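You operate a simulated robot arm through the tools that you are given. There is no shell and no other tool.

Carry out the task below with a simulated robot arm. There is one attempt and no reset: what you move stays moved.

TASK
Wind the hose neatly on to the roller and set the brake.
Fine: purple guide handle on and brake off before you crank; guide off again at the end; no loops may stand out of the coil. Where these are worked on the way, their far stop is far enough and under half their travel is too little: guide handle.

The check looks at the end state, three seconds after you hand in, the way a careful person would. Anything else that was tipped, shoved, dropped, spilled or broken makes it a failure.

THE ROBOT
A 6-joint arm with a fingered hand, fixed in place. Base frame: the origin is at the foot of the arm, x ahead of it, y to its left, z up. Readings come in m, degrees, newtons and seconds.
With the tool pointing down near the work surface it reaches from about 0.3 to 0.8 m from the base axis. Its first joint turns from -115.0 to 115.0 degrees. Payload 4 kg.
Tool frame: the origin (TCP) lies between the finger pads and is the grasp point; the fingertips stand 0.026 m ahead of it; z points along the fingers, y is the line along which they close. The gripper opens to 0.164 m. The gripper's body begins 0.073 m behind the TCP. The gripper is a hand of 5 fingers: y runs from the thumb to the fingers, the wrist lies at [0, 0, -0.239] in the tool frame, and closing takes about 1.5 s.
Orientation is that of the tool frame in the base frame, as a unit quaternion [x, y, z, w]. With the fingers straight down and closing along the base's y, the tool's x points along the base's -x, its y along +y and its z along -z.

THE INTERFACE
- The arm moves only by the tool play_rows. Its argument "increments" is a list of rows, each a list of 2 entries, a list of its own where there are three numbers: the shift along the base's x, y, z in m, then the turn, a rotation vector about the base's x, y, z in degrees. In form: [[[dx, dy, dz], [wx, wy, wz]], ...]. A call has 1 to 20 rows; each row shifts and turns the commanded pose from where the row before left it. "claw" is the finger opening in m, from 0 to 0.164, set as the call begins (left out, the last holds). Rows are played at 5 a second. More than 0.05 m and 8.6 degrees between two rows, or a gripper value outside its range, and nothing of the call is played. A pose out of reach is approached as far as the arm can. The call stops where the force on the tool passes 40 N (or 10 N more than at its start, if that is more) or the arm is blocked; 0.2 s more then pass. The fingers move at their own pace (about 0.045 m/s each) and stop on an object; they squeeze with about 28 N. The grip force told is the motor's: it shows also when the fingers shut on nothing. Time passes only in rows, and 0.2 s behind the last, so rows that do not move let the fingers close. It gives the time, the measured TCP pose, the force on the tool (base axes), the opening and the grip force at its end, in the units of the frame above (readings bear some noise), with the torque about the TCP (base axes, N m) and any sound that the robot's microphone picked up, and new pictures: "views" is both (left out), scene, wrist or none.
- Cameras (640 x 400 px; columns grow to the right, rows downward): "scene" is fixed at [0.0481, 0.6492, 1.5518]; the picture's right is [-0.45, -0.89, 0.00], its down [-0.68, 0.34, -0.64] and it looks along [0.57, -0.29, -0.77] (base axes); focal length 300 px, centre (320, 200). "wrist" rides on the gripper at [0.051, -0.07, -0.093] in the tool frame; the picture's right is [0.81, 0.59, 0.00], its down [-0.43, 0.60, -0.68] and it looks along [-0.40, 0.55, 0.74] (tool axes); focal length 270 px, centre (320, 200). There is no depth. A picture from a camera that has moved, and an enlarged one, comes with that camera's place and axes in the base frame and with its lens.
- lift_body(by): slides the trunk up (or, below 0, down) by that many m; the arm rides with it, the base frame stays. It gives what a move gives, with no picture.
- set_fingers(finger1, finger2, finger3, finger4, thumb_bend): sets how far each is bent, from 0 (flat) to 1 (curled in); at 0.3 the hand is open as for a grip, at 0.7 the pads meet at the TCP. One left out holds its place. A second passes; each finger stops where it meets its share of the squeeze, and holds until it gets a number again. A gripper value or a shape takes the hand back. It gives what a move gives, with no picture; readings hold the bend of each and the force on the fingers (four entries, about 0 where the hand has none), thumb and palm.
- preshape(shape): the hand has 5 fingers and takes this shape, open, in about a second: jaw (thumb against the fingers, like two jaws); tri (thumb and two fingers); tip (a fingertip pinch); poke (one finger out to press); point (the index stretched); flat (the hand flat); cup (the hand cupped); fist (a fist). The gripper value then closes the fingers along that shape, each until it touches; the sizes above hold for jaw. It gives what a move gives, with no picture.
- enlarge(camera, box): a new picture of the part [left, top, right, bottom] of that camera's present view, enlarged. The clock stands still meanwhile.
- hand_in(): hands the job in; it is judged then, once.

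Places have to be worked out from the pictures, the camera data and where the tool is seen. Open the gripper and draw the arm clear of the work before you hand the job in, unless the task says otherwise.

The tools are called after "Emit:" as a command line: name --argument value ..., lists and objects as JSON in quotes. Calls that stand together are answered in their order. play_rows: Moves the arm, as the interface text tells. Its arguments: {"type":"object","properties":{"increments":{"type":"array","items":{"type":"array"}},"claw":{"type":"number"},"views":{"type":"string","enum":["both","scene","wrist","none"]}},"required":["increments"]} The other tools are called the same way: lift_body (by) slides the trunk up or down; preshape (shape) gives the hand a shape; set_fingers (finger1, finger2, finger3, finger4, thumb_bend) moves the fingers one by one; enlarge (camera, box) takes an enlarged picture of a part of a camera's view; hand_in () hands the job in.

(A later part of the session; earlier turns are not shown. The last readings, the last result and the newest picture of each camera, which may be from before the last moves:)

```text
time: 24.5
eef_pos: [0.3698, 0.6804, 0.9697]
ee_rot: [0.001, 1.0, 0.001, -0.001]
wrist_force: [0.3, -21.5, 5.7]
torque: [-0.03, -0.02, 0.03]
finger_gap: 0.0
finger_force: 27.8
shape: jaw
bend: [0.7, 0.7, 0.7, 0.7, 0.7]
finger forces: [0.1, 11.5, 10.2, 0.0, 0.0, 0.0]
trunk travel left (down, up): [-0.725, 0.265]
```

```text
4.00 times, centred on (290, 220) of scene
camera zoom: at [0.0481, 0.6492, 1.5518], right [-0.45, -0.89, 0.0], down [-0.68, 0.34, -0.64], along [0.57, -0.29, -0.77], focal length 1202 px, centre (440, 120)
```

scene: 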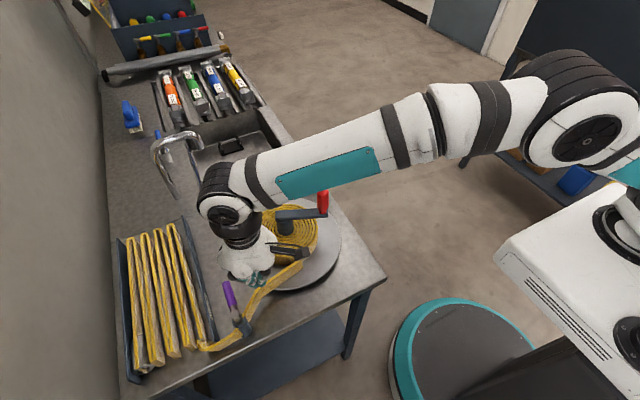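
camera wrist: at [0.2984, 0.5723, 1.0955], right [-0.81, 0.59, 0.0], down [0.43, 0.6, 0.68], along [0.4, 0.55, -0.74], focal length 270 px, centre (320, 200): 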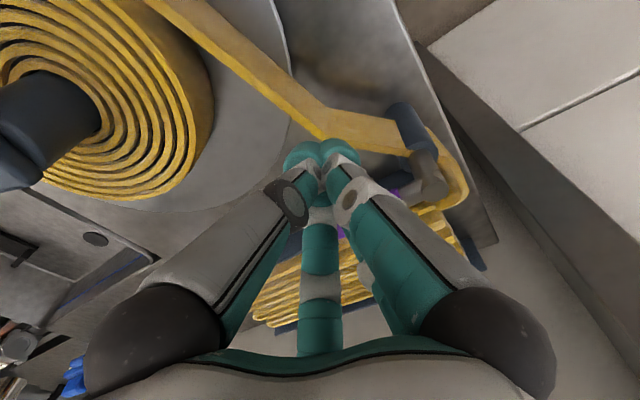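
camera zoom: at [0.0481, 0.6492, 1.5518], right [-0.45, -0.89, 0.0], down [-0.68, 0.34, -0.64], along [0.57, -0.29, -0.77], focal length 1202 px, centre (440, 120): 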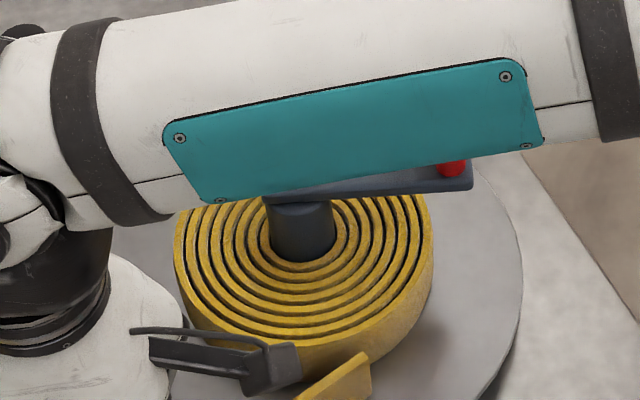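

The last move was refused because one row's step was too long. I'll replay it with shorter rows, going back and up.

Emit:
play_rows --increments '[[[0, -0.02, 0], [0, 0, 0]], [[0, -0.02, 0.03], [0, 0, 0]], [[0, -0.01, 0.045], [0, 0, 0]], [[0, -0.01, 0.045], [0, 0, 0]], [[0, -0.01, 0.03], [0, 0, 0]], [[-0.01, -0.04, 0.0], [0, 0, 0]], [[-0.01, -0.04, 0], [0, 0, 0]], [[-0.01, -0.04, 0], [0, 0, 0]], [[-0.01, -0.04, 0], [0, 0, 0]], [[-0.01, -0.04, 0], [0, 0, 0]]]' --views "both"

Emit:
enlarge --camera "scene" --box '[210, 170, 370, 270]'

Emit:
enlarge --camera "wrist" --box '[0, 0, 320, 200]'

```text
time: 26.7
eef_pos: [0.3167, 0.4138, 1.118]
ee_rot: [0.0, 1.0, 0.002, -0.001]
wrist_force: [-0.3, 0.1, -0.3]
torque: [0.01, 0.02, -0.06]
finger_gap: 0.0001
finger_force: 28.4
shape: jaw
bend: [0.7, 0.7, 0.7, 0.7, 0.7]
finger forces: [0.0, 0.1, 0.1, 0.0, 0.1, 0.1]
trunk travel left (down, up): [-0.725, 0.265]
camera wrist: at [0.2667, 0.3449, 1.2118], right [-0.81, 0.59, 0.0], down [0.43, 0.59, 0.68], along [0.4, 0.55, -0.73], focal length 270 px, centre (320, 200)
```

scene: 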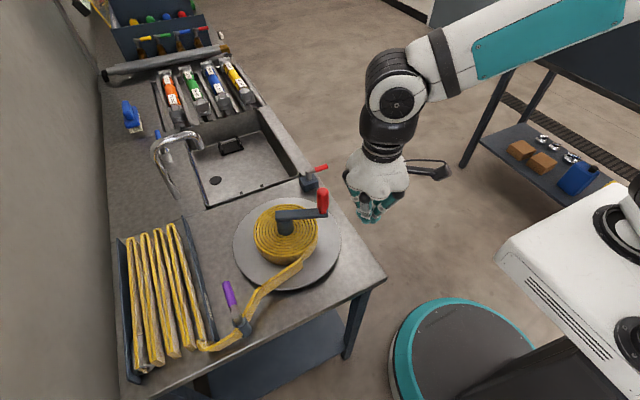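
wrist: 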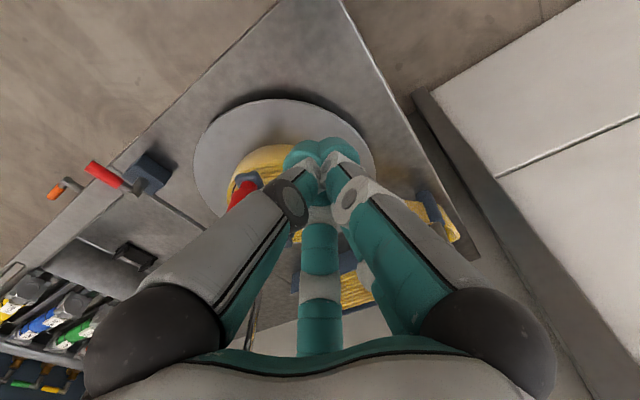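

```text
4.00 times, centred on (290, 220) of scene
camera zoom: at [0.0481, 0.6492, 1.5518], right [-0.45, -0.89, 0.0], down [-0.68, 0.34, -0.64], along [0.57, -0.29, -0.77], focal length 1202 px, centre (440, 120)
```

zoom: 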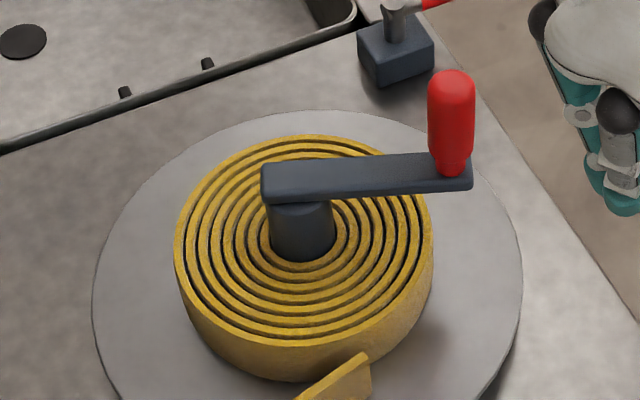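

```text
2.00 times, centred on (160, 100) of wrist
camera zoom: at [0.2667, 0.3449, 1.2118], right [-0.81, 0.59, 0.0], down [0.43, 0.59, 0.68], along [0.4, 0.55, -0.73], focal length 541 px, centre (640, 400)
```

zoom: 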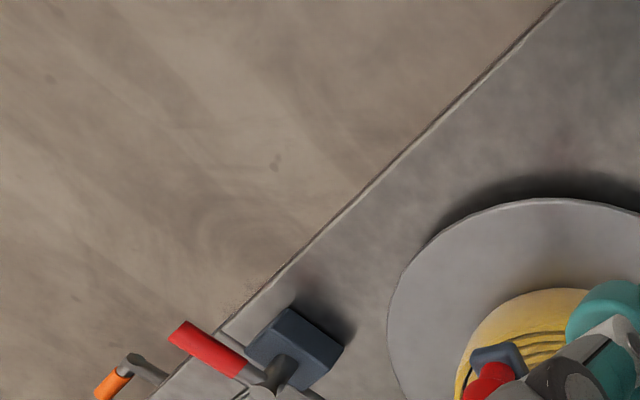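

The knob is at about (0.428, 0.447, 0.99–1.066) and the hub at about (0.468, 0.531), so the crank radius is about 0.093. I'll open the fingers, move high over the knob, and check the alignment before lowering.

Emit:
play_rows --increments '[[[0, 0, 0.04], [0, 0, 0]], [[0, 0, 0.04], [0, 0, 0]], [[0.0371, 0.0111, 0], [0, 0, 0]], [[0.0371, 0.0111, 0], [0, 0, 0]], [[0.0371, 0.0111, 0], [0, 0, 0]], [[0, 0, 0], [0, 0, 0]], [[0, 0, -0.03], [0, 0, 0]], [[0, 0, -0.03], [0, 0, 0]]]' --claw 0.11 --views "both"

Emit:
enlarge --camera "scene" --box '[260, 130, 388, 230]'

Emit:
enlarge --camera "wrist" --box '[220, 80, 412, 200]'

```text
time: 28.5
eef_pos: [0.4302, 0.4457, 1.1374]
ee_rot: [0.0, 1.0, 0.0, 0.0]
wrist_force: [-0.1, -0.1, 0.8]
torque: [0.0, -0.02, -0.02]
finger_gap: 0.1104
finger_force: 0.1
shape: jaw
bend: [0.31, 0.31, 0.31, 0.31, 0.7]
finger forces: [0.0, 0.0, 0.1, 0.0, 0.0, 0.0]
trunk travel left (down, up): [-0.725, 0.265]
camera wrist: at [0.3797, 0.3768, 1.2322], right [-0.81, 0.59, 0.0], down [0.43, 0.6, 0.68], along [0.4, 0.55, -0.74], focal length 270 px, centre (320, 200)
```

scene: 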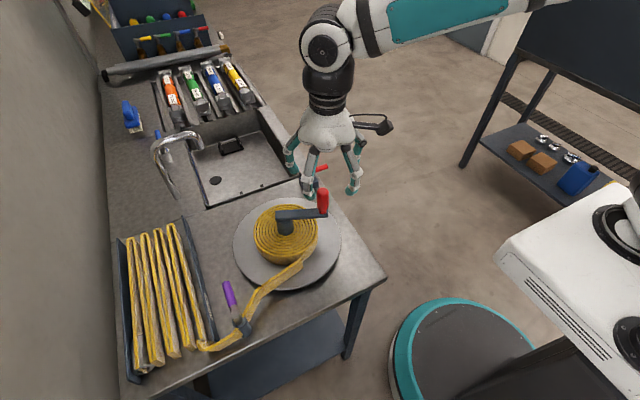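
wrist: 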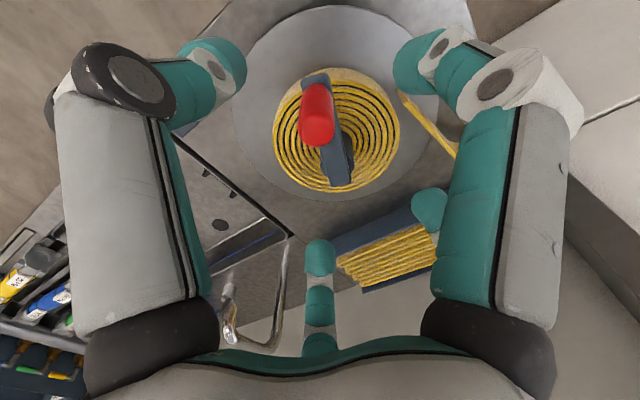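

```text
4.00 times, centred on (324, 180) of scene
camera zoom: at [0.0481, 0.6492, 1.5518], right [-0.45, -0.89, 0.0], down [-0.68, 0.34, -0.64], along [0.57, -0.29, -0.77], focal length 1202 px, centre (304, 280)
```

zoom: 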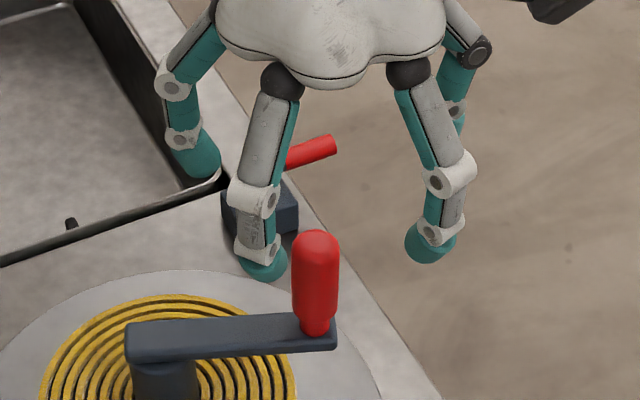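

```text
3.33 times, centred on (316, 140) of wrist
camera zoom: at [0.3797, 0.3768, 1.2322], right [-0.81, 0.59, 0.0], down [0.43, 0.6, 0.68], along [0.4, 0.55, -0.74], focal length 901 px, centre (333, 400)
```

zoom: 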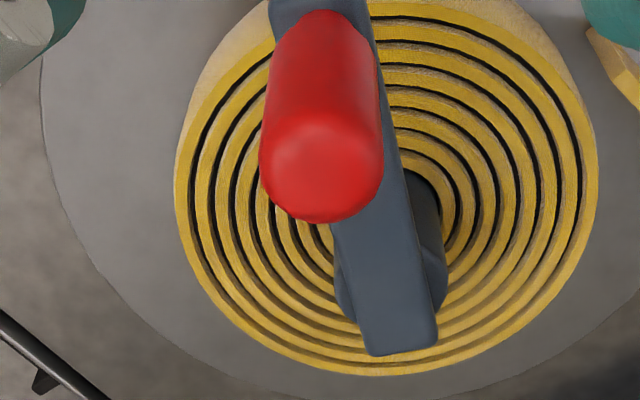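

The readings show the thumb bend at 0.7 and the fingers at 0.31. I'll wait a moment to see whether the hand settles into a symmetric opening.

Emit:
play_rows --increments '[[[0, 0, 0], [0, 0, 0]], [[0, 0, 0], [0, 0, 0]], [[0, 0, 0], [0, 0, 0]]]' --claw 0.11 --views "wrist"

```text
time: 29.3
eef_pos: [0.4294, 0.4466, 1.1373]
ee_rot: [0.0, 1.0, 0.0, 0.0]
wrist_force: [-0.3, -0.4, -0.4]
torque: [0.0, 0.05, -0.02]
finger_gap: 0.1101
finger_force: 0.0
shape: jaw
bend: [0.31, 0.31, 0.31, 0.31, 0.7]
finger forces: [0.0, 0.1, 0.0, 0.0, 0.1, 0.0]
trunk travel left (down, up): [-0.725, 0.265]
camera wrist: at [0.3795, 0.3768, 1.2323], right [-0.81, 0.59, 0.0], down [0.43, 0.6, 0.68], along [0.4, 0.55, -0.74], focal length 270 px, centre (320, 200)
```

wrist: 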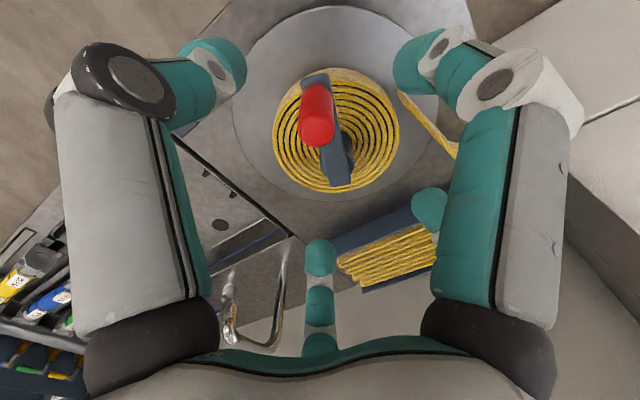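

The hand is symmetric in the picture, and the projected tool axis meets the knob top within about 2 mm. I'll lower it around the knob to TCP z≈1.03, keeping the tips above the crank arm.

Emit:
play_rows --increments '[[[0, 0.001, -0.027], [0, 0, 0]], [[0, 0, -0.027], [0, 0, 0]], [[0, 0, -0.027], [0, 0, 0]], [[0, 0, -0.024], [0, 0, 0]]]' --claw 0.11 --views "both"

Emit:
enlarge --camera "scene" --box '[260, 150, 388, 250]'

Emit:
enlarge --camera "wrist" --box '[180, 20, 468, 200]'

```text
time: 30.3
eef_pos: [0.4313, 0.447, 1.0328]
ee_rot: [0.0, 1.0, 0.0, 0.0]
wrist_force: [-0.1, -0.5, 0.2]
torque: [0.02, 0.02, 0.0]
finger_gap: 0.11
finger_force: 0.1
shape: jaw
bend: [0.31, 0.31, 0.31, 0.31, 0.7]
finger forces: [0.2, 0.0, 0.1, 0.1, 0.1, 0.0]
trunk travel left (down, up): [-0.725, 0.265]
camera wrist: at [0.3808, 0.3784, 1.1262], right [-0.81, 0.59, 0.0], down [0.43, 0.6, 0.68], along [0.4, 0.55, -0.74], focal length 270 px, centre (320, 200)
```

scene: 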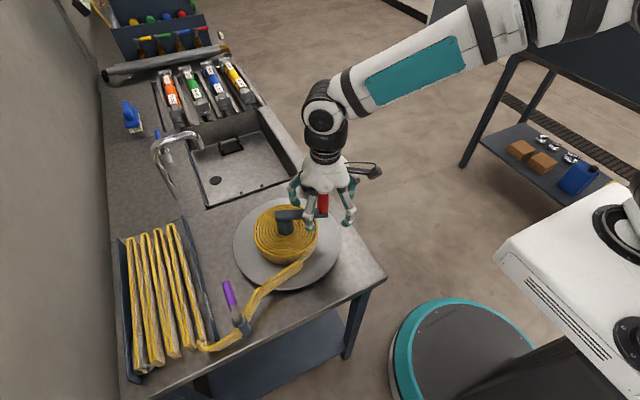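
wrist: 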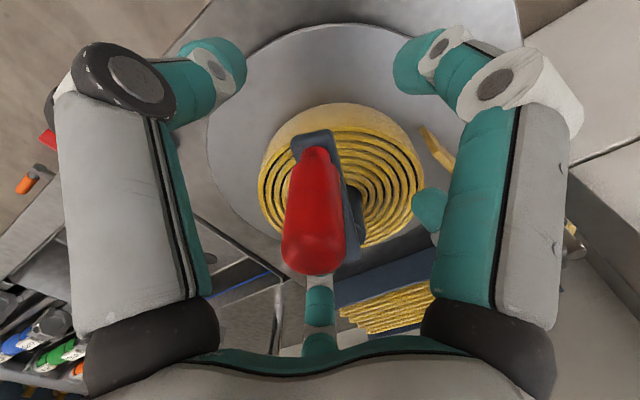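

```text
4.00 times, centred on (324, 200) of scene
camera zoom: at [0.0481, 0.6492, 1.5518], right [-0.45, -0.89, 0.0], down [-0.68, 0.34, -0.64], along [0.57, -0.29, -0.77], focal length 1202 px, centre (304, 200)
```

zoom: 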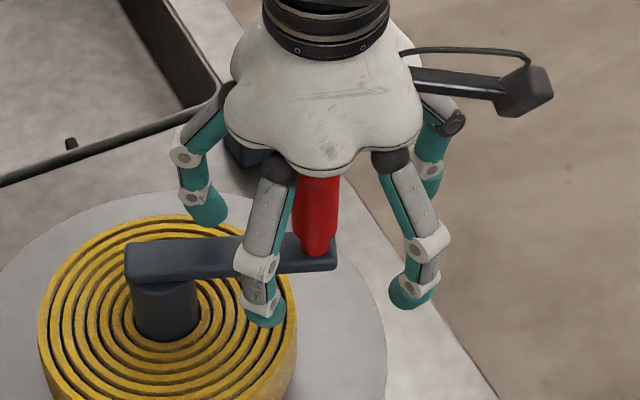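

```text
2.22 times, centred on (324, 110) of wrist
camera zoom: at [0.3808, 0.3784, 1.1262], right [-0.81, 0.59, 0.0], down [0.43, 0.6, 0.68], along [0.4, 0.55, -0.74], focal length 601 px, centre (311, 400)
```

zoom: 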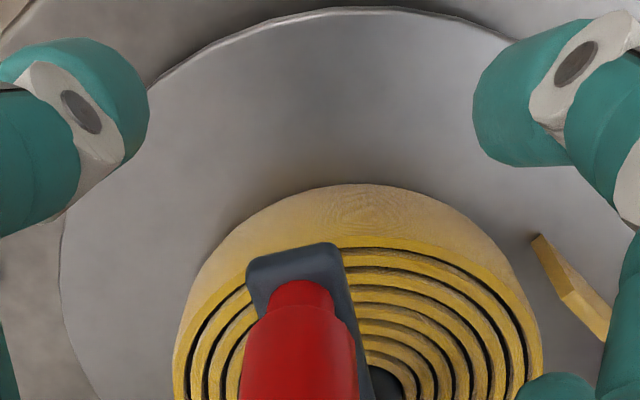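

The knob is inside the open star with no contact. I'll close to a loose cage, a gap of about 0.036 around the roughly 0.025 knob.

Emit:
play_rows --increments '[[[0, 0, 0], [0, 0, 0]], [[0, 0, 0], [0, 0, 0]], [[0, 0, 0], [0, 0, 0]], [[0, 0, 0], [0, 0, 0]], [[0, 0, 0], [0, 0, 0]], [[0, 0, 0], [0, 0, 0]]]' --claw 0.036 --views "both"

Emit:
enlarge --camera "scene" --box '[260, 150, 388, 250]'

Emit:
enlarge --camera "wrist" --box '[180, 100, 468, 280]'

```text
time: 31.7
eef_pos: [0.4302, 0.4468, 1.0331]
ee_rot: [0.0, 1.0, 0.0, 0.0]
wrist_force: [-0.2, 0.3, 0.1]
torque: [-0.01, 0.01, -0.01]
finger_gap: 0.0364
finger_force: 0.1
shape: jaw
bend: [0.52, 0.52, 0.52, 0.52, 0.7]
finger forces: [0.0, 0.1, 0.0, 0.0, 0.0, 0.1]
trunk travel left (down, up): [-0.725, 0.265]
camera wrist: at [0.3806, 0.3783, 1.1265], right [-0.81, 0.59, 0.0], down [0.43, 0.6, 0.68], along [0.4, 0.55, -0.74], focal length 270 px, centre (320, 200)
```

scene: 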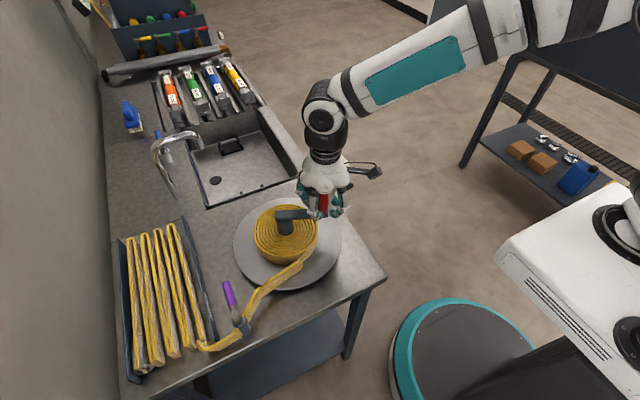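
wrist: 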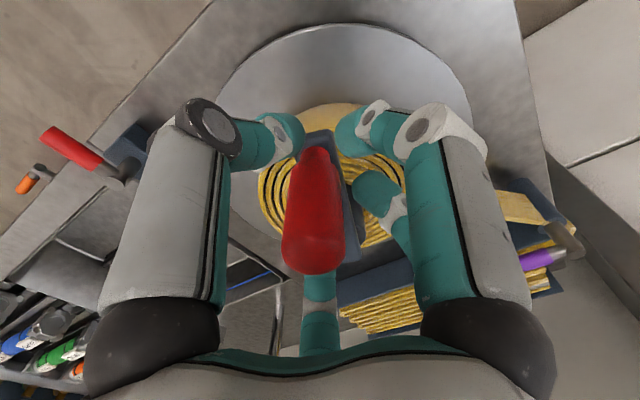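

```text
4.00 times, centred on (324, 200) of scene
camera zoom: at [0.0481, 0.6492, 1.5518], right [-0.45, -0.89, 0.0], down [-0.68, 0.34, -0.64], along [0.57, -0.29, -0.77], focal length 1202 px, centre (304, 200)
```

zoom: 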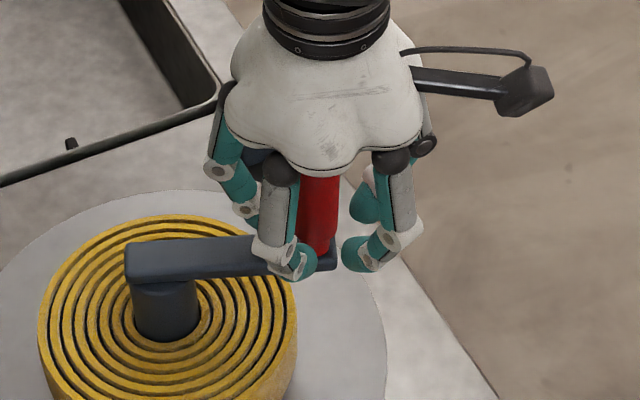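

```text
2.22 times, centred on (324, 190) of wrist
camera zoom: at [0.3806, 0.3783, 1.1265], right [-0.81, 0.59, 0.0], down [0.43, 0.6, 0.68], along [0.4, 0.55, -0.74], focal length 601 px, centre (311, 222)
```

zoom: 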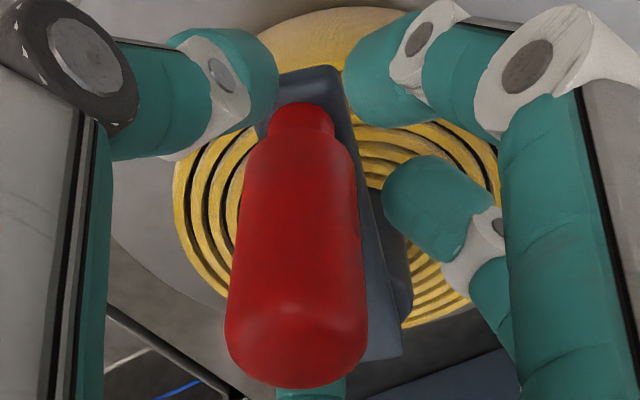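

The star now loosely cages the knob with no contact force. I'll nudge along the winding direction (counter-clockwise, about (+0.91, -0.41)) in small steps, to see from the force whether the crank is free or braked.

Emit:
play_rows --increments '[[[0.0046, -0.0021, 0], [0, 0, 0]], [[0.0046, -0.0021, 0], [0, 0, 0]]]' --views "none"

Emit:
play_rows --increments '[[[0.0027, -0.0012, 0], [0, 0, 0]]]' --views "none"

```text
time: 32.3
eef_pos: [0.4397, 0.4448, 1.0306]
ee_rot: [0.0, 1.0, 0.001, -0.001]
wrist_force: [-0.9, 0.4, -0.3]
torque: [0.01, 0.04, 0.02]
finger_gap: 0.0364
finger_force: 0.0
shape: jaw
bend: [0.52, 0.52, 0.52, 0.52, 0.7]
finger forces: [0.0, 0.8, 0.0, 0.0, 0.0, 0.0]
trunk travel left (down, up): [-0.725, 0.265]
```

```text
time: 32.7
eef_pos: [0.4419, 0.4436, 1.0321]
ee_rot: [0.0, 1.0, 0.001, 0.0]
wrist_force: [-2.1, 1.1, 0.9]
torque: [0.02, 0.06, 0.0]
finger_gap: 0.0367
finger_force: 0.1
shape: jaw
bend: [0.52, 0.51, 0.52, 0.52, 0.7]
finger forces: [0.0, 2.1, 0.0, 0.1, 0.1, 0.1]
trunk travel left (down, up): [-0.725, 0.265]
```

Contact is about 2 N on one finger. I'll continue in 3 mm steps and watch whether it settles (free) or climbs (braked).

Emit:
play_rows --increments '[[[0.0027, -0.0012, 0], [0, 0, 0]]]' --views "none"

Emit:
play_rows --increments '[[[0.0027, -0.0012, 0], [0, 0, 0]]]' --views "both"

Emit:
enlarge --camera "scene" --box '[230, 150, 358, 250]'

```text
time: 33.1
eef_pos: [0.4447, 0.4429, 1.0319]
ee_rot: [-0.001, 1.0, 0.001, 0.0]
wrist_force: [-3.3, 1.8, 2.4]
torque: [0.08, 0.09, 0.0]
finger_gap: 0.0367
finger_force: 0.0
shape: jaw
bend: [0.52, 0.5, 0.52, 0.52, 0.7]
finger forces: [0.0, 3.4, 0.1, 0.0, 0.1, 0.0]
trunk travel left (down, up): [-0.725, 0.265]
```

```text
time: 33.5
eef_pos: [0.4467, 0.441, 1.0321]
ee_rot: [0.0, 1.0, 0.0, 0.0]
wrist_force: [-4.3, 2.1, 1.4]
torque: [0.08, 0.08, 0.03]
finger_gap: 0.037
finger_force: 0.0
shape: jaw
bend: [0.52, 0.5, 0.52, 0.52, 0.7]
finger forces: [0.1, 4.3, 0.0, 0.0, 0.0, 0.0]
trunk travel left (down, up): [-0.725, 0.265]
camera wrist: at [0.3967, 0.3721, 1.1269], right [-0.81, 0.59, 0.0], down [0.43, 0.6, 0.68], along [0.4, 0.55, -0.74], focal length 270 px, centre (320, 200)
```

scene: 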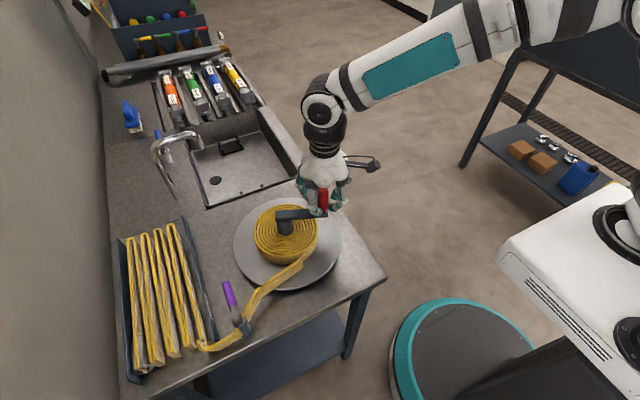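
wrist: 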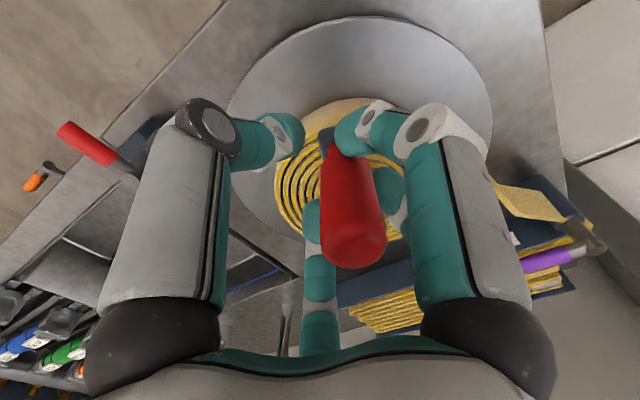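

```text
4.00 times, centred on (294, 200) of scene
camera zoom: at [0.0481, 0.6492, 1.5518], right [-0.45, -0.89, 0.0], down [-0.68, 0.34, -0.64], along [0.57, -0.29, -0.77], focal length 1202 px, centre (424, 200)
```

zoom: 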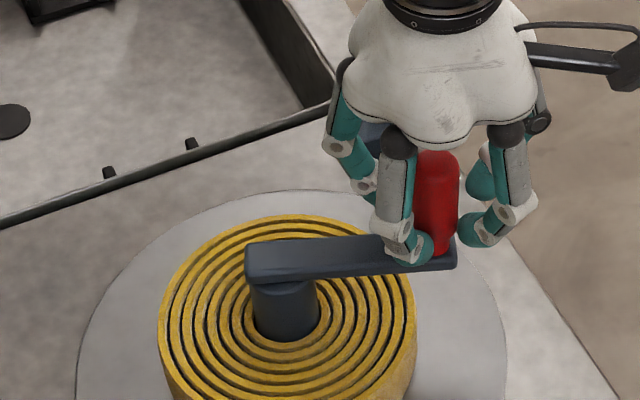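

The knob hasn't moved in the picture; only the finger flexed, reaching 4.8 N, so the crank may be held. Before pushing harder I'll back off, lift clear, and probe which way the brake lever is free.

Emit:
play_rows --increments '[[[-0.0063, 0.0028, 0], [0, 0, 0]], [[-0.0064, 0.0029, 0], [0, 0, 0]], [[0, 0, 0], [0, 0, 0]], [[0, 0, 0], [0, 0, 0]], [[0, 0, 0], [0, 0, 0]], [[0, 0, 0], [0, 0, 0]], [[0, 0, 0.03], [0, 0, 0]], [[0, 0, 0.04], [0, 0, 0]], [[0, 0, 0.04], [0, 0, 0]], [[0, 0, 0.04], [0, 0, 0]]]' --claw 0.11 --views "none"

Emit:
play_rows --increments '[[[0, -0.045, 0], [0, 0, 0]], [[0, -0.045, 0], [0, 0, 0]], [[0, -0.04, 0], [0, 0, 0]], [[0.04, 0, 0], [0, 0, 0]], [[0.04, 0, 0], [0, 0, 0]], [[0.04, 0, 0], [0, 0, 0]], [[0.032, 0, 0], [0, 0, 0]], [[0, 0.02, 0], [0, 0, 0]], [[0, 0, 0], [0, 0, 0]], [[0, 0, 0], [0, 0, 0]]]' --claw 0.0 --views "both"

Emit:
enlarge --camera "scene" --box '[260, 100, 388, 200]'

Emit:
enlarge --camera "scene" --box '[220, 180, 348, 280]'

```text
time: 35.7
eef_pos: [0.4333, 0.4446, 1.1852]
ee_rot: [0.001, 1.0, 0.0, 0.0]
wrist_force: [0.4, 0.2, -0.5]
torque: [-0.03, 0.03, -0.01]
finger_gap: 0.1097
finger_force: 0.1
shape: jaw
bend: [0.31, 0.31, 0.31, 0.31, 0.7]
finger forces: [0.0, 0.0, 0.0, 0.0, 0.0, 0.1]
trunk travel left (down, up): [-0.725, 0.265]
```

```text
time: 37.9
eef_pos: [0.5869, 0.3362, 1.1816]
ee_rot: [0.0, 1.0, 0.0, 0.0]
wrist_force: [1.0, -0.3, -0.4]
torque: [0.01, -0.02, 0.03]
finger_gap: 0.0001
finger_force: 27.5
shape: jaw
bend: [0.7, 0.7, 0.7, 0.7, 0.7]
finger forces: [0.0, 0.0, 0.0, 0.0, 0.1, 0.1]
trunk travel left (down, up): [-0.725, 0.265]
camera wrist: at [0.5365, 0.2676, 1.2751], right [-0.81, 0.59, 0.0], down [0.43, 0.6, 0.68], along [0.4, 0.55, -0.74], focal length 270 px, centre (320, 200)
```

scene: 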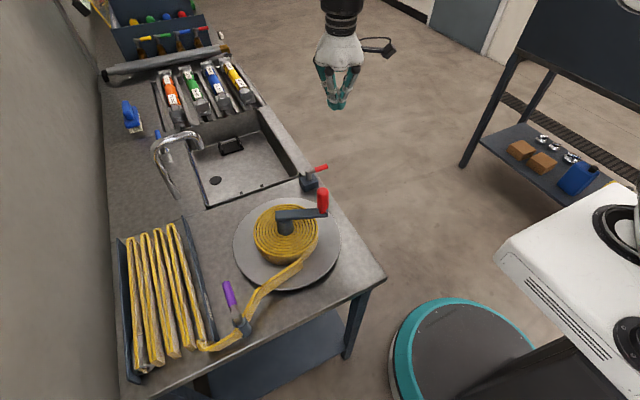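
wrist: 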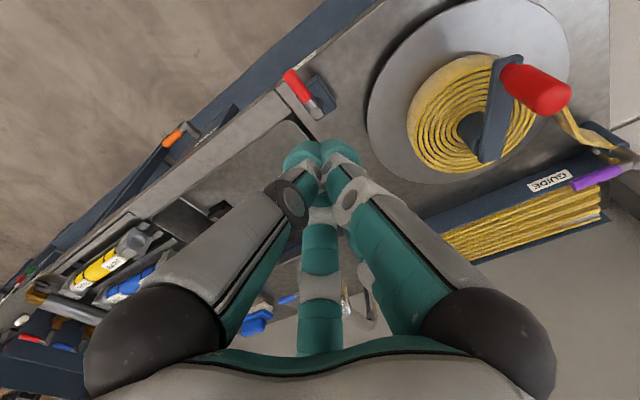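

```text
4.00 times, centred on (324, 150) of scene
camera zoom: at [0.0481, 0.6492, 1.5518], right [-0.45, -0.89, 0.0], down [-0.68, 0.34, -0.64], along [0.57, -0.29, -0.77], focal length 1202 px, centre (304, 400)
```

zoom: 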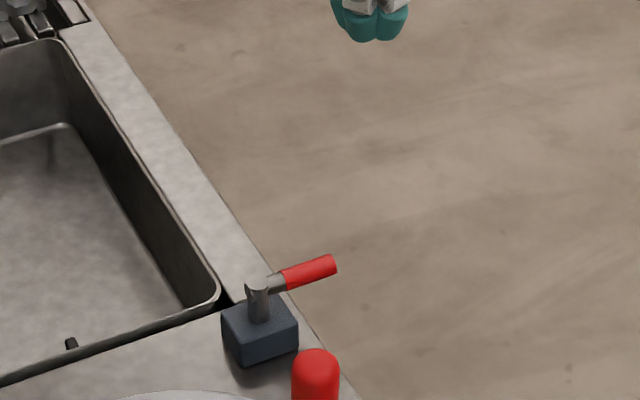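

```text
4.00 times, centred on (284, 230) of scene
camera zoom: at [0.0481, 0.6492, 1.5518], right [-0.45, -0.89, 0.0], down [-0.68, 0.34, -0.64], along [0.57, -0.29, -0.77], focal length 1202 px, centre (464, 80)
```

zoom: 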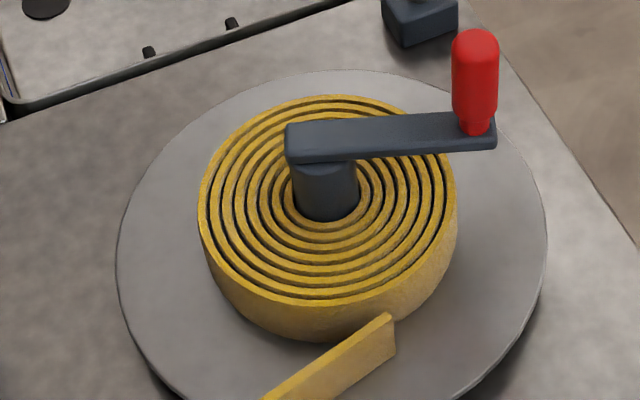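

The crank hasn't moved. The brake lever tip comes out at about (0.629, 0.330, 0.92), so I'll lower the cone on its -x side to TCP z≈0.933.

Emit:
play_rows --increments '[[[0, 0.002, -0.045], [0, 0, 0]], [[0, 0, -0.045], [0, 0, 0]], [[0, 0, -0.045], [0, 0, 0]], [[0, 0, -0.045], [0, 0, 0]], [[0, 0, -0.04], [0, 0, 0]], [[0, 0, -0.0285], [0, 0, 0]]]' --views "both"

Emit:
enlarge --camera "scene" --box '[260, 110, 388, 210]'

```text
time: 39.3
eef_pos: [0.5874, 0.3374, 0.935]
ee_rot: [0.0, 1.0, 0.0, 0.0]
wrist_force: [-0.6, -0.1, 0.6]
torque: [-0.01, 0.0, 0.01]
finger_gap: 0.0001
finger_force: 28.0
shape: jaw
bend: [0.7, 0.7, 0.7, 0.7, 0.7]
finger forces: [0.0, 0.0, 0.0, 0.0, 0.0, 0.1]
trunk travel left (down, up): [-0.725, 0.265]
camera wrist: at [0.5383, 0.2686, 1.0294], right [-0.81, 0.59, 0.0], down [0.43, 0.6, 0.68], along [0.4, 0.55, -0.74], focal length 270 px, centre (320, 200)
```

scene: 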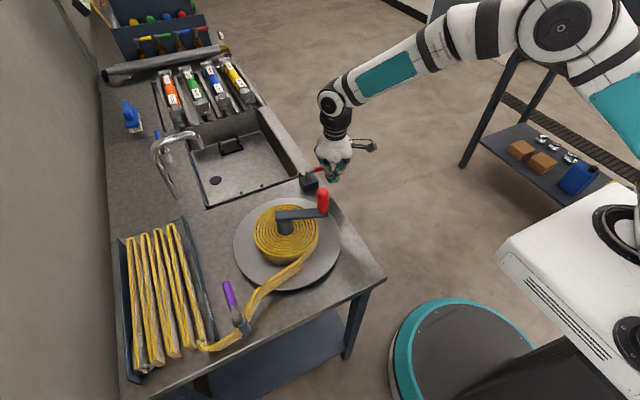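
wrist: 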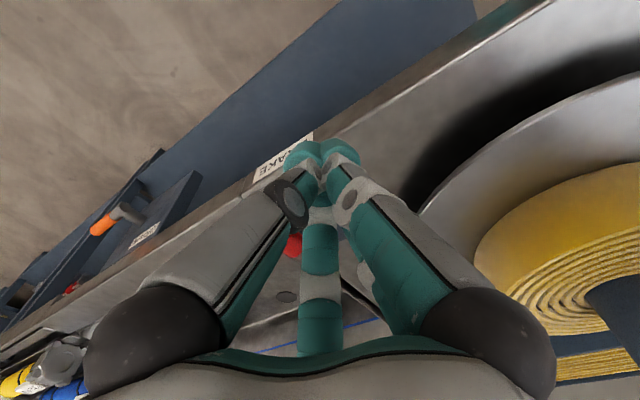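

```text
4.00 times, centred on (324, 160) of scene
camera zoom: at [0.0481, 0.6492, 1.5518], right [-0.45, -0.89, 0.0], down [-0.68, 0.34, -0.64], along [0.57, -0.29, -0.77], focal length 1202 px, centre (304, 360)
```

zoom: 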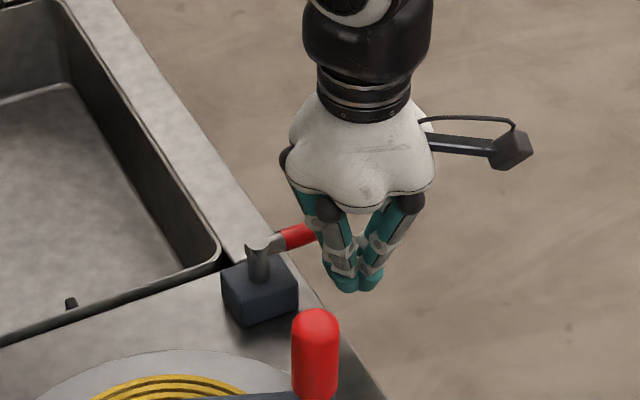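

The cone is beside the brake lever on its -x side. I'll push softly towards +x and read the force.

Emit:
play_rows --increments '[[[0.005, 0, 0], [0, 0, 0]], [[0.005, 0, 0], [0, 0, 0]], [[0.005, 0, 0], [0, 0, 0]]]' --views "none"

Emit:
play_rows --increments '[[[0.003, 0, 0], [0, 0, 0]]]' --views "none"

Emit:
play_rows --increments '[[[0.003, 0, 0], [0, 0, 0]]]' --views "none"

```text
time: 40.1
eef_pos: [0.6017, 0.3381, 0.9342]
ee_rot: [0.0, 1.0, 0.0, 0.0]
wrist_force: [0.5, -0.1, -0.3]
torque: [-0.01, -0.02, -0.02]
finger_gap: 0.0
finger_force: 27.5
shape: jaw
bend: [0.7, 0.7, 0.7, 0.7, 0.7]
finger forces: [0.0, 0.1, 0.0, 0.0, 0.1, 0.0]
trunk travel left (down, up): [-0.725, 0.265]
```

```text
time: 40.5
eef_pos: [0.6043, 0.3379, 0.9336]
ee_rot: [0.0, 1.0, 0.0, 0.0]
wrist_force: [-0.5, 0.1, -1.0]
torque: [-0.01, -0.02, 0.0]
finger_gap: 0.0002
finger_force: 27.8
shape: jaw
bend: [0.7, 0.7, 0.7, 0.7, 0.7]
finger forces: [0.1, 0.0, 0.0, 0.1, 0.0, 0.0]
trunk travel left (down, up): [-0.725, 0.265]
```

```text
time: 40.9
eef_pos: [0.6087, 0.3375, 0.9327]
ee_rot: [0.0, 1.0, 0.0, 0.0]
wrist_force: [-0.3, -0.6, 0.3]
torque: [0.01, 0.03, 0.02]
finger_gap: 0.0001
finger_force: 28.4
shape: jaw
bend: [0.7, 0.7, 0.7, 0.7, 0.7]
finger forces: [0.0, 0.0, 0.0, 0.0, 0.0, 0.0]
trunk travel left (down, up): [-0.725, 0.265]
```

Still no contact at x = 0.608. I'll continue in 3 mm steps.

Emit:
play_rows --increments '[[[0.003, 0, 0], [0, 0, 0]]]' --views "none"

Emit:
play_rows --increments '[[[0.003, 0, 0], [0, 0, 0]]]' --views "both"

Emit:
enlarge --camera "scene" --box '[280, 130, 376, 205]'

```text
time: 41.3
eef_pos: [0.6114, 0.3381, 0.9336]
ee_rot: [-0.001, 1.0, 0.0, 0.0]
wrist_force: [-0.6, -0.5, 0.5]
torque: [0.02, 0.02, -0.02]
finger_gap: 0.0001
finger_force: 28.3
shape: jaw
bend: [0.7, 0.7, 0.7, 0.7, 0.7]
finger forces: [0.0, 0.0, 0.0, 0.0, 0.0, 0.0]
trunk travel left (down, up): [-0.725, 0.265]
```

```text
time: 41.7
eef_pos: [0.6143, 0.3388, 0.9327]
ee_rot: [0.0, 1.0, 0.0, 0.0]
wrist_force: [0.2, -0.8, 0.3]
torque: [0.0, 0.02, -0.02]
finger_gap: 0.0
finger_force: 27.8
shape: jaw
bend: [0.7, 0.7, 0.7, 0.7, 0.7]
finger forces: [0.1, 0.0, 0.1, 0.1, 0.1, 0.1]
trunk travel left (down, up): [-0.725, 0.265]
camera wrist: at [0.5634, 0.2694, 1.0283], right [-0.81, 0.59, 0.0], down [0.43, 0.6, 0.68], along [0.4, 0.55, -0.74], focal length 270 px, centre (320, 200)
```

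scene: 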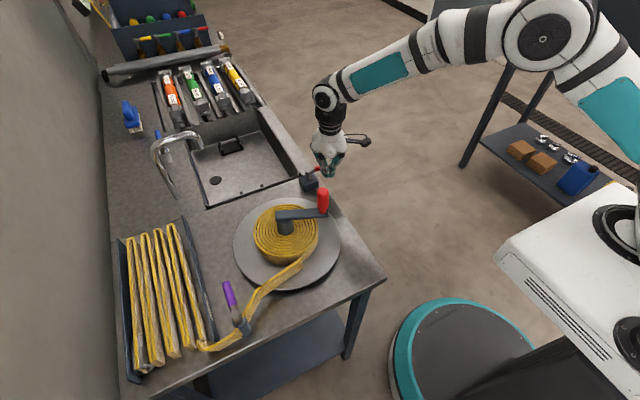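
wrist: 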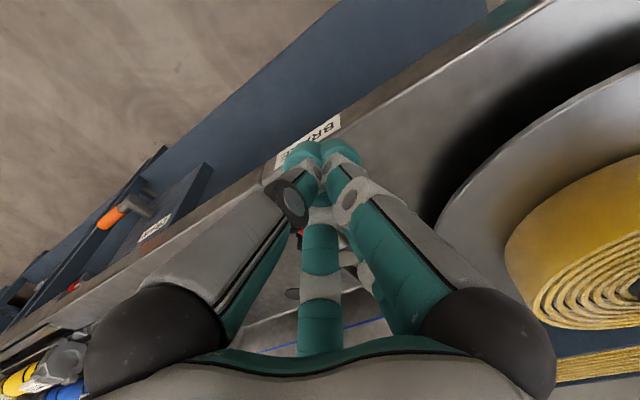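

```text
5.33 times, centred on (328, 168) of scene
camera zoom: at [0.0481, 0.6492, 1.5518], right [-0.45, -0.89, 0.0], down [-0.68, 0.34, -0.64], along [0.57, -0.29, -0.77], focal length 1602 px, centre (277, 373)
```

zoom: 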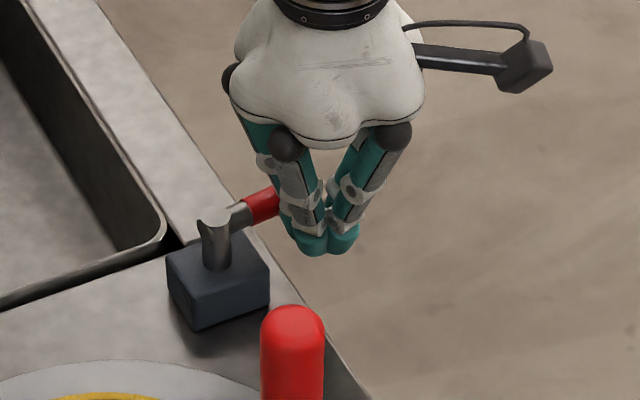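

No contact is felt yet, and the lever looks nearly unmoved. I'll go on in small steps.

Emit:
play_rows --increments '[[[0.003, 0, 0], [0, 0, 0]]]' --views "none"

Emit:
play_rows --increments '[[[0.003, 0, 0], [0, 0, 0]]]' --views "none"

Emit:
enlarge --camera "scene" --box '[292, 145, 356, 195]'

Emit:
enlarge --camera "wrist" --box '[240, 100, 400, 300]'

```text
time: 42.1
eef_pos: [0.6179, 0.3387, 0.934]
ee_rot: [0.0, 1.0, 0.001, -0.001]
wrist_force: [-0.6, 0.0, 0.2]
torque: [-0.02, -0.03, -0.03]
finger_gap: 0.0
finger_force: 28.0
shape: jaw
bend: [0.7, 0.7, 0.7, 0.7, 0.7]
finger forces: [0.1, 0.0, 0.0, 0.0, 0.0, 0.0]
trunk travel left (down, up): [-0.725, 0.265]
```

```text
time: 42.5
eef_pos: [0.6198, 0.3379, 0.9346]
ee_rot: [0.0, 1.0, 0.0, 0.0]
wrist_force: [-0.9, 0.1, 0.3]
torque: [-0.01, -0.01, -0.02]
finger_gap: 0.0
finger_force: 27.7
shape: jaw
bend: [0.7, 0.7, 0.7, 0.7, 0.7]
finger forces: [0.1, 0.0, 0.1, 0.0, 0.0, 0.0]
trunk travel left (down, up): [-0.725, 0.265]
```

```text
8.00 times, centred on (324, 170) of scene
camera zoom: at [0.0481, 0.6492, 1.5518], right [-0.45, -0.89, 0.0], down [-0.68, 0.34, -0.64], along [0.57, -0.29, -0.77], focal length 2403 px, centre (288, 440)
```

zoom: 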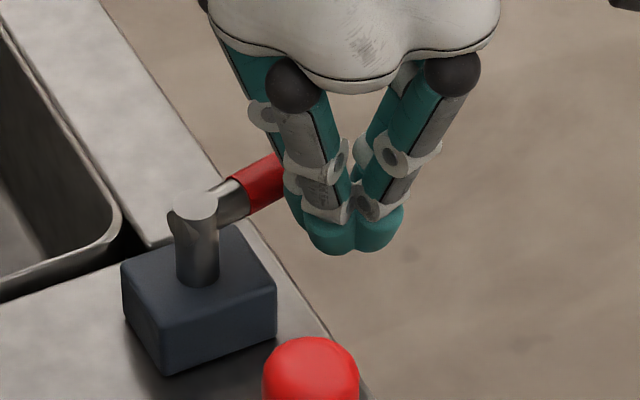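

```text
2.00 times, centred on (320, 200) of wrist
camera zoom: at [0.5693, 0.2696, 1.0282], right [-0.81, 0.59, 0.0], down [0.43, 0.6, 0.68], along [0.4, 0.55, -0.74], focal length 541 px, centre (320, 200)
```

zoom: 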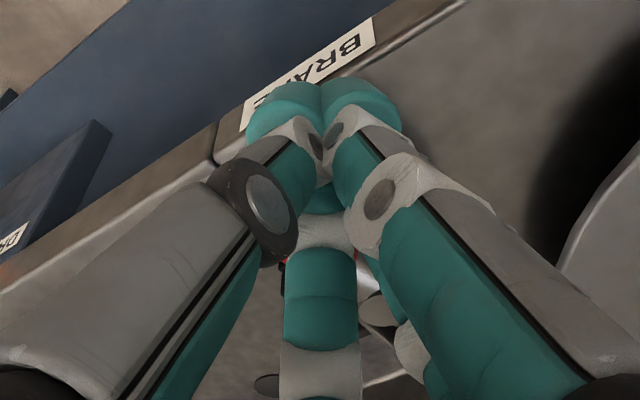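

The picture now shows the lever turned about 17° towards +x with under 1 N, so the brake also swings counter-clockwise. I'll follow the arc about its spindle at roughly (0.627, 0.393).

Emit:
play_rows --increments '[[[0.0048, -0.0015, 0], [0, 0, 0]], [[0.0048, -0.0015, 0], [0, 0, 0]], [[0.0048, -0.0015, 0], [0, 0, 0]], [[0.005, 0.0013, 0], [0, 0, 0]], [[0.005, 0.0013, 0], [0, 0, 0]], [[0.005, 0.0013, 0], [0, 0, 0]], [[0.0045, 0.0025, 0], [0, 0, 0]], [[0.0045, 0.0025, 0], [0, 0, 0]], [[0.0045, 0.0025, 0], [0, 0, 0]]]' --views "none"

Emit:
enlarge --camera "scene" --box '[280, 125, 376, 200]'

```text
time: 44.5
eef_pos: [0.6626, 0.346, 0.9332]
ee_rot: [0.0, 1.0, 0.0, 0.001]
wrist_force: [-0.6, -0.6, -0.2]
torque: [-0.07, 0.02, 0.02]
finger_gap: 0.0001
finger_force: 27.7
shape: jaw
bend: [0.7, 0.7, 0.7, 0.7, 0.7]
finger forces: [0.1, 0.0, 0.1, 0.0, 0.0, 0.1]
trunk travel left (down, up): [-0.725, 0.265]
```

```text
5.33 times, centred on (328, 162) of scene
camera zoom: at [0.0481, 0.6492, 1.5518], right [-0.45, -0.89, 0.0], down [-0.68, 0.34, -0.64], along [0.57, -0.29, -0.77], focal length 1602 px, centre (277, 400)
```

zoom: 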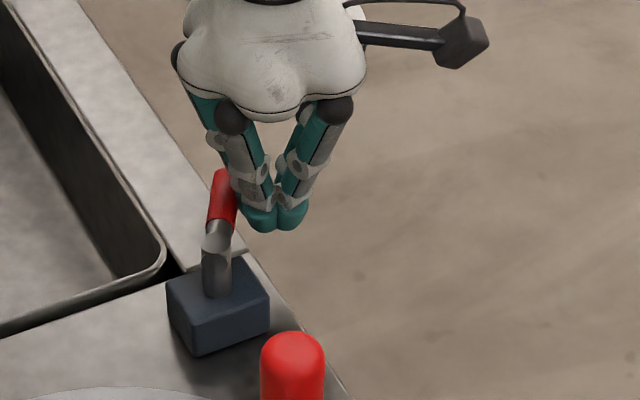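

The lever is at about 55–60°. I'll continue the arc towards 90° and watch for the stop.

Emit:
play_rows --increments '[[[0.0057, 0.0052, 0], [0, 0, 0]], [[0.0057, 0.0052, 0], [0, 0, 0]], [[0.0027, 0.0045, 0], [0, 0, 0]], [[0.0027, 0.0045, 0], [0, 0, 0]]]' --views "none"

Emit:
play_rows --increments '[[[0.002, 0.0045, 0], [0, 0, 0]]]' --views "none"

Emit:
enlarge --camera "scene" --box '[280, 125, 376, 200]'

```text
time: 45.5
eef_pos: [0.6793, 0.3648, 0.9332]
ee_rot: [0.0, 1.0, -0.001, 0.001]
wrist_force: [-0.9, -1.3, 0.5]
torque: [0.01, 0.0, 0.0]
finger_gap: 0.0
finger_force: 27.4
shape: jaw
bend: [0.7, 0.7, 0.7, 0.7, 0.7]
finger forces: [0.1, 0.1, 0.0, 0.1, 0.0, 0.0]
trunk travel left (down, up): [-0.725, 0.265]
```

```text
time: 45.9
eef_pos: [0.6807, 0.3687, 0.9337]
ee_rot: [0.0, 1.0, 0.0, 0.0]
wrist_force: [0.5, 0.0, 0.8]
torque: [0.03, -0.03, -0.02]
finger_gap: 0.0001
finger_force: 28.5
shape: jaw
bend: [0.7, 0.7, 0.7, 0.7, 0.7]
finger forces: [0.1, 0.0, 0.0, 0.0, 0.0, 0.1]
trunk travel left (down, up): [-0.725, 0.265]
```

```text
5.33 times, centred on (328, 162) of scene
camera zoom: at [0.0481, 0.6492, 1.5518], right [-0.45, -0.89, 0.0], down [-0.68, 0.34, -0.64], along [0.57, -0.29, -0.77], focal length 1602 px, centre (277, 400)
```

zoom: 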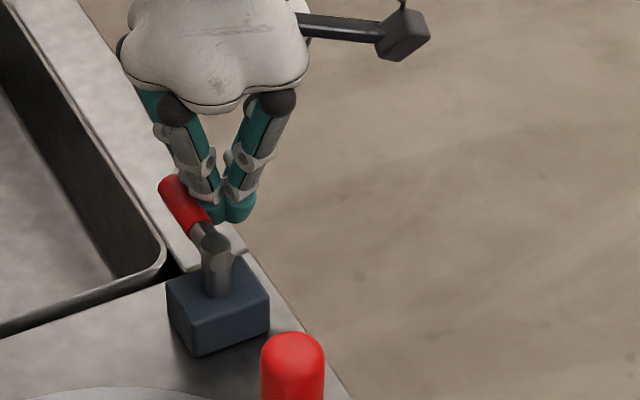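

The lever is around 90° with still no stop felt. I'll press on in 4 mm steps until the force rises.

Emit:
play_rows --increments '[[[0.001, 0.004, 0], [0, 0, 0]]]' --views "none"

Emit:
play_rows --increments '[[[0.001, 0.004, 0], [0, 0, 0]]]' --views "none"

Emit:
enlarge --camera "scene" --box '[280, 125, 376, 200]'

```text
time: 46.3
eef_pos: [0.6828, 0.3702, 0.9348]
ee_rot: [0.001, 1.0, -0.001, 0.0]
wrist_force: [-2.5, -10.3, 2.4]
torque: [-0.12, 0.04, 0.07]
finger_gap: 0.0
finger_force: 27.5
shape: jaw
bend: [0.7, 0.7, 0.7, 0.7, 0.7]
finger forces: [0.0, 0.0, 0.1, 0.1, 0.0, 0.1]
trunk travel left (down, up): [-0.725, 0.265]
```

```text
time: 46.7
eef_pos: [0.6836, 0.3737, 0.9339]
ee_rot: [0.001, 1.0, -0.001, -0.001]
wrist_force: [-4.5, -23.9, 1.2]
torque: [-0.32, 0.06, 0.09]
finger_gap: 0.0
finger_force: 28.0
shape: jaw
bend: [0.7, 0.7, 0.7, 0.7, 0.7]
finger forces: [0.0, 0.1, 0.1, 0.0, 0.0, 0.0]
trunk travel left (down, up): [-0.725, 0.265]
```

```text
5.33 times, centred on (328, 162) of scene
camera zoom: at [0.0481, 0.6492, 1.5518], right [-0.45, -0.89, 0.0], down [-0.68, 0.34, -0.64], along [0.57, -0.29, -0.77], focal length 1602 px, centre (277, 400)
```

zoom: 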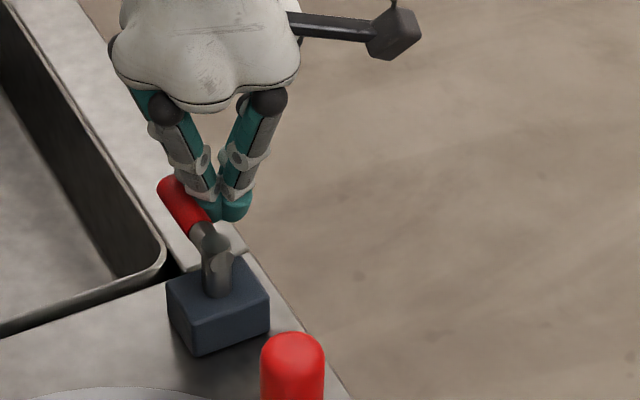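

The force climbed to 24 N, so the brake lever is at its far stop at about 90°. I'll back off, rise, and return over the knob with the fingers opening to test the crank again.

Emit:
play_rows --increments '[[[0, -0.015, 0], [0, 0, 0]], [[0, -0.01, 0.03], [0, 0, 0]], [[0, 0, 0.045], [0, 0, 0]], [[0, 0, 0.045], [0, 0, 0]], [[0, 0, 0.045], [0, 0, 0]], [[0, 0, 0.045], [0, 0, 0]], [[0, 0, 0.03], [0, 0, 0]], [[-0.042, 0.016, 0], [0, 0, 0]], [[-0.042, 0.016, 0], [0, 0, 0]], [[-0.042, 0.016, 0], [0, 0, 0]], [[-0.042, 0.016, 0], [0, 0, 0]], [[-0.042, 0.016, 0], [0, 0, 0]], [[-0.042, 0.016, 0], [0, 0, 0]]]' --views "both"

Emit:
enlarge --camera "scene" --box '[220, 150, 348, 250]'

```text
time: 49.5
eef_pos: [0.4084, 0.434, 1.1542]
ee_rot: [0.0, 1.0, 0.0, 0.001]
wrist_force: [-0.4, -0.1, 0.1]
torque: [-0.01, 0.0, 0.04]
finger_gap: 0.0003
finger_force: 27.9
shape: jaw
bend: [0.7, 0.7, 0.7, 0.7, 0.7]
finger forces: [0.1, 0.0, 0.0, 0.1, 0.0, 0.1]
out of reach, approached as far as the arm can: row 6, 7
trunk travel left (down, up): [-0.725, 0.265]
camera wrist: at [0.3587, 0.365, 1.2478], right [-0.81, 0.59, 0.0], down [0.43, 0.6, 0.68], along [0.4, 0.55, -0.74], focal length 270 px, centre (320, 200)
```

scene: 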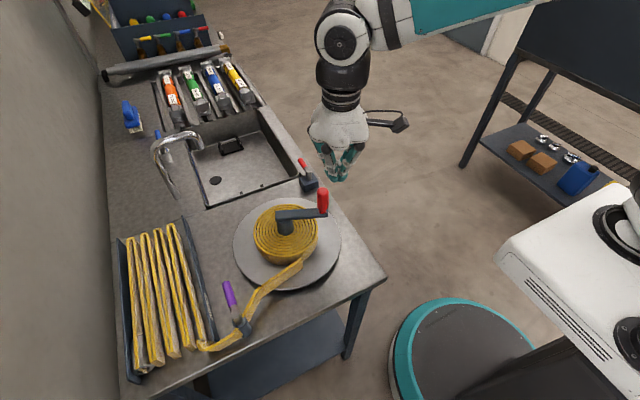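
wrist: 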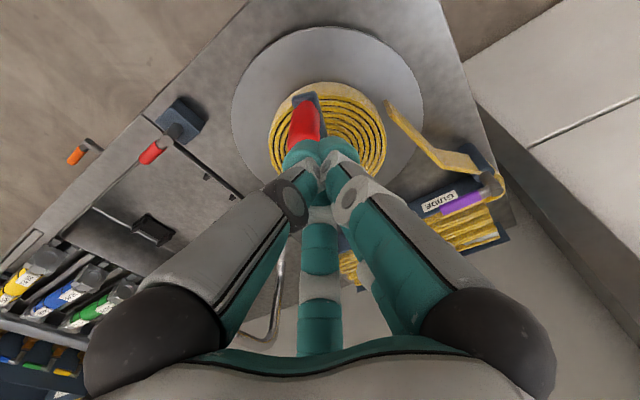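

```text
4.00 times, centred on (284, 200) of scene
camera zoom: at [0.0481, 0.6492, 1.5518], right [-0.45, -0.89, 0.0], down [-0.68, 0.34, -0.64], along [0.57, -0.29, -0.77], focal length 1202 px, centre (464, 200)
```

zoom: 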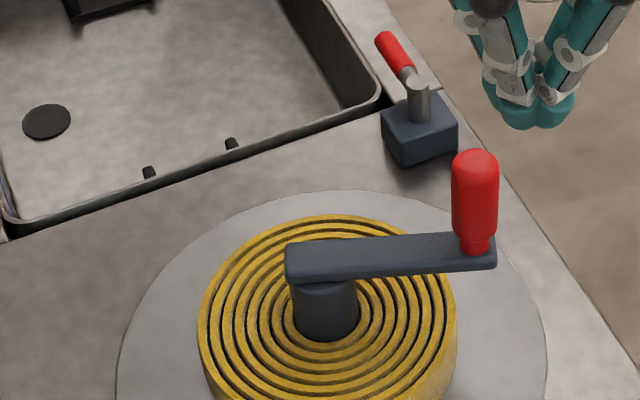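

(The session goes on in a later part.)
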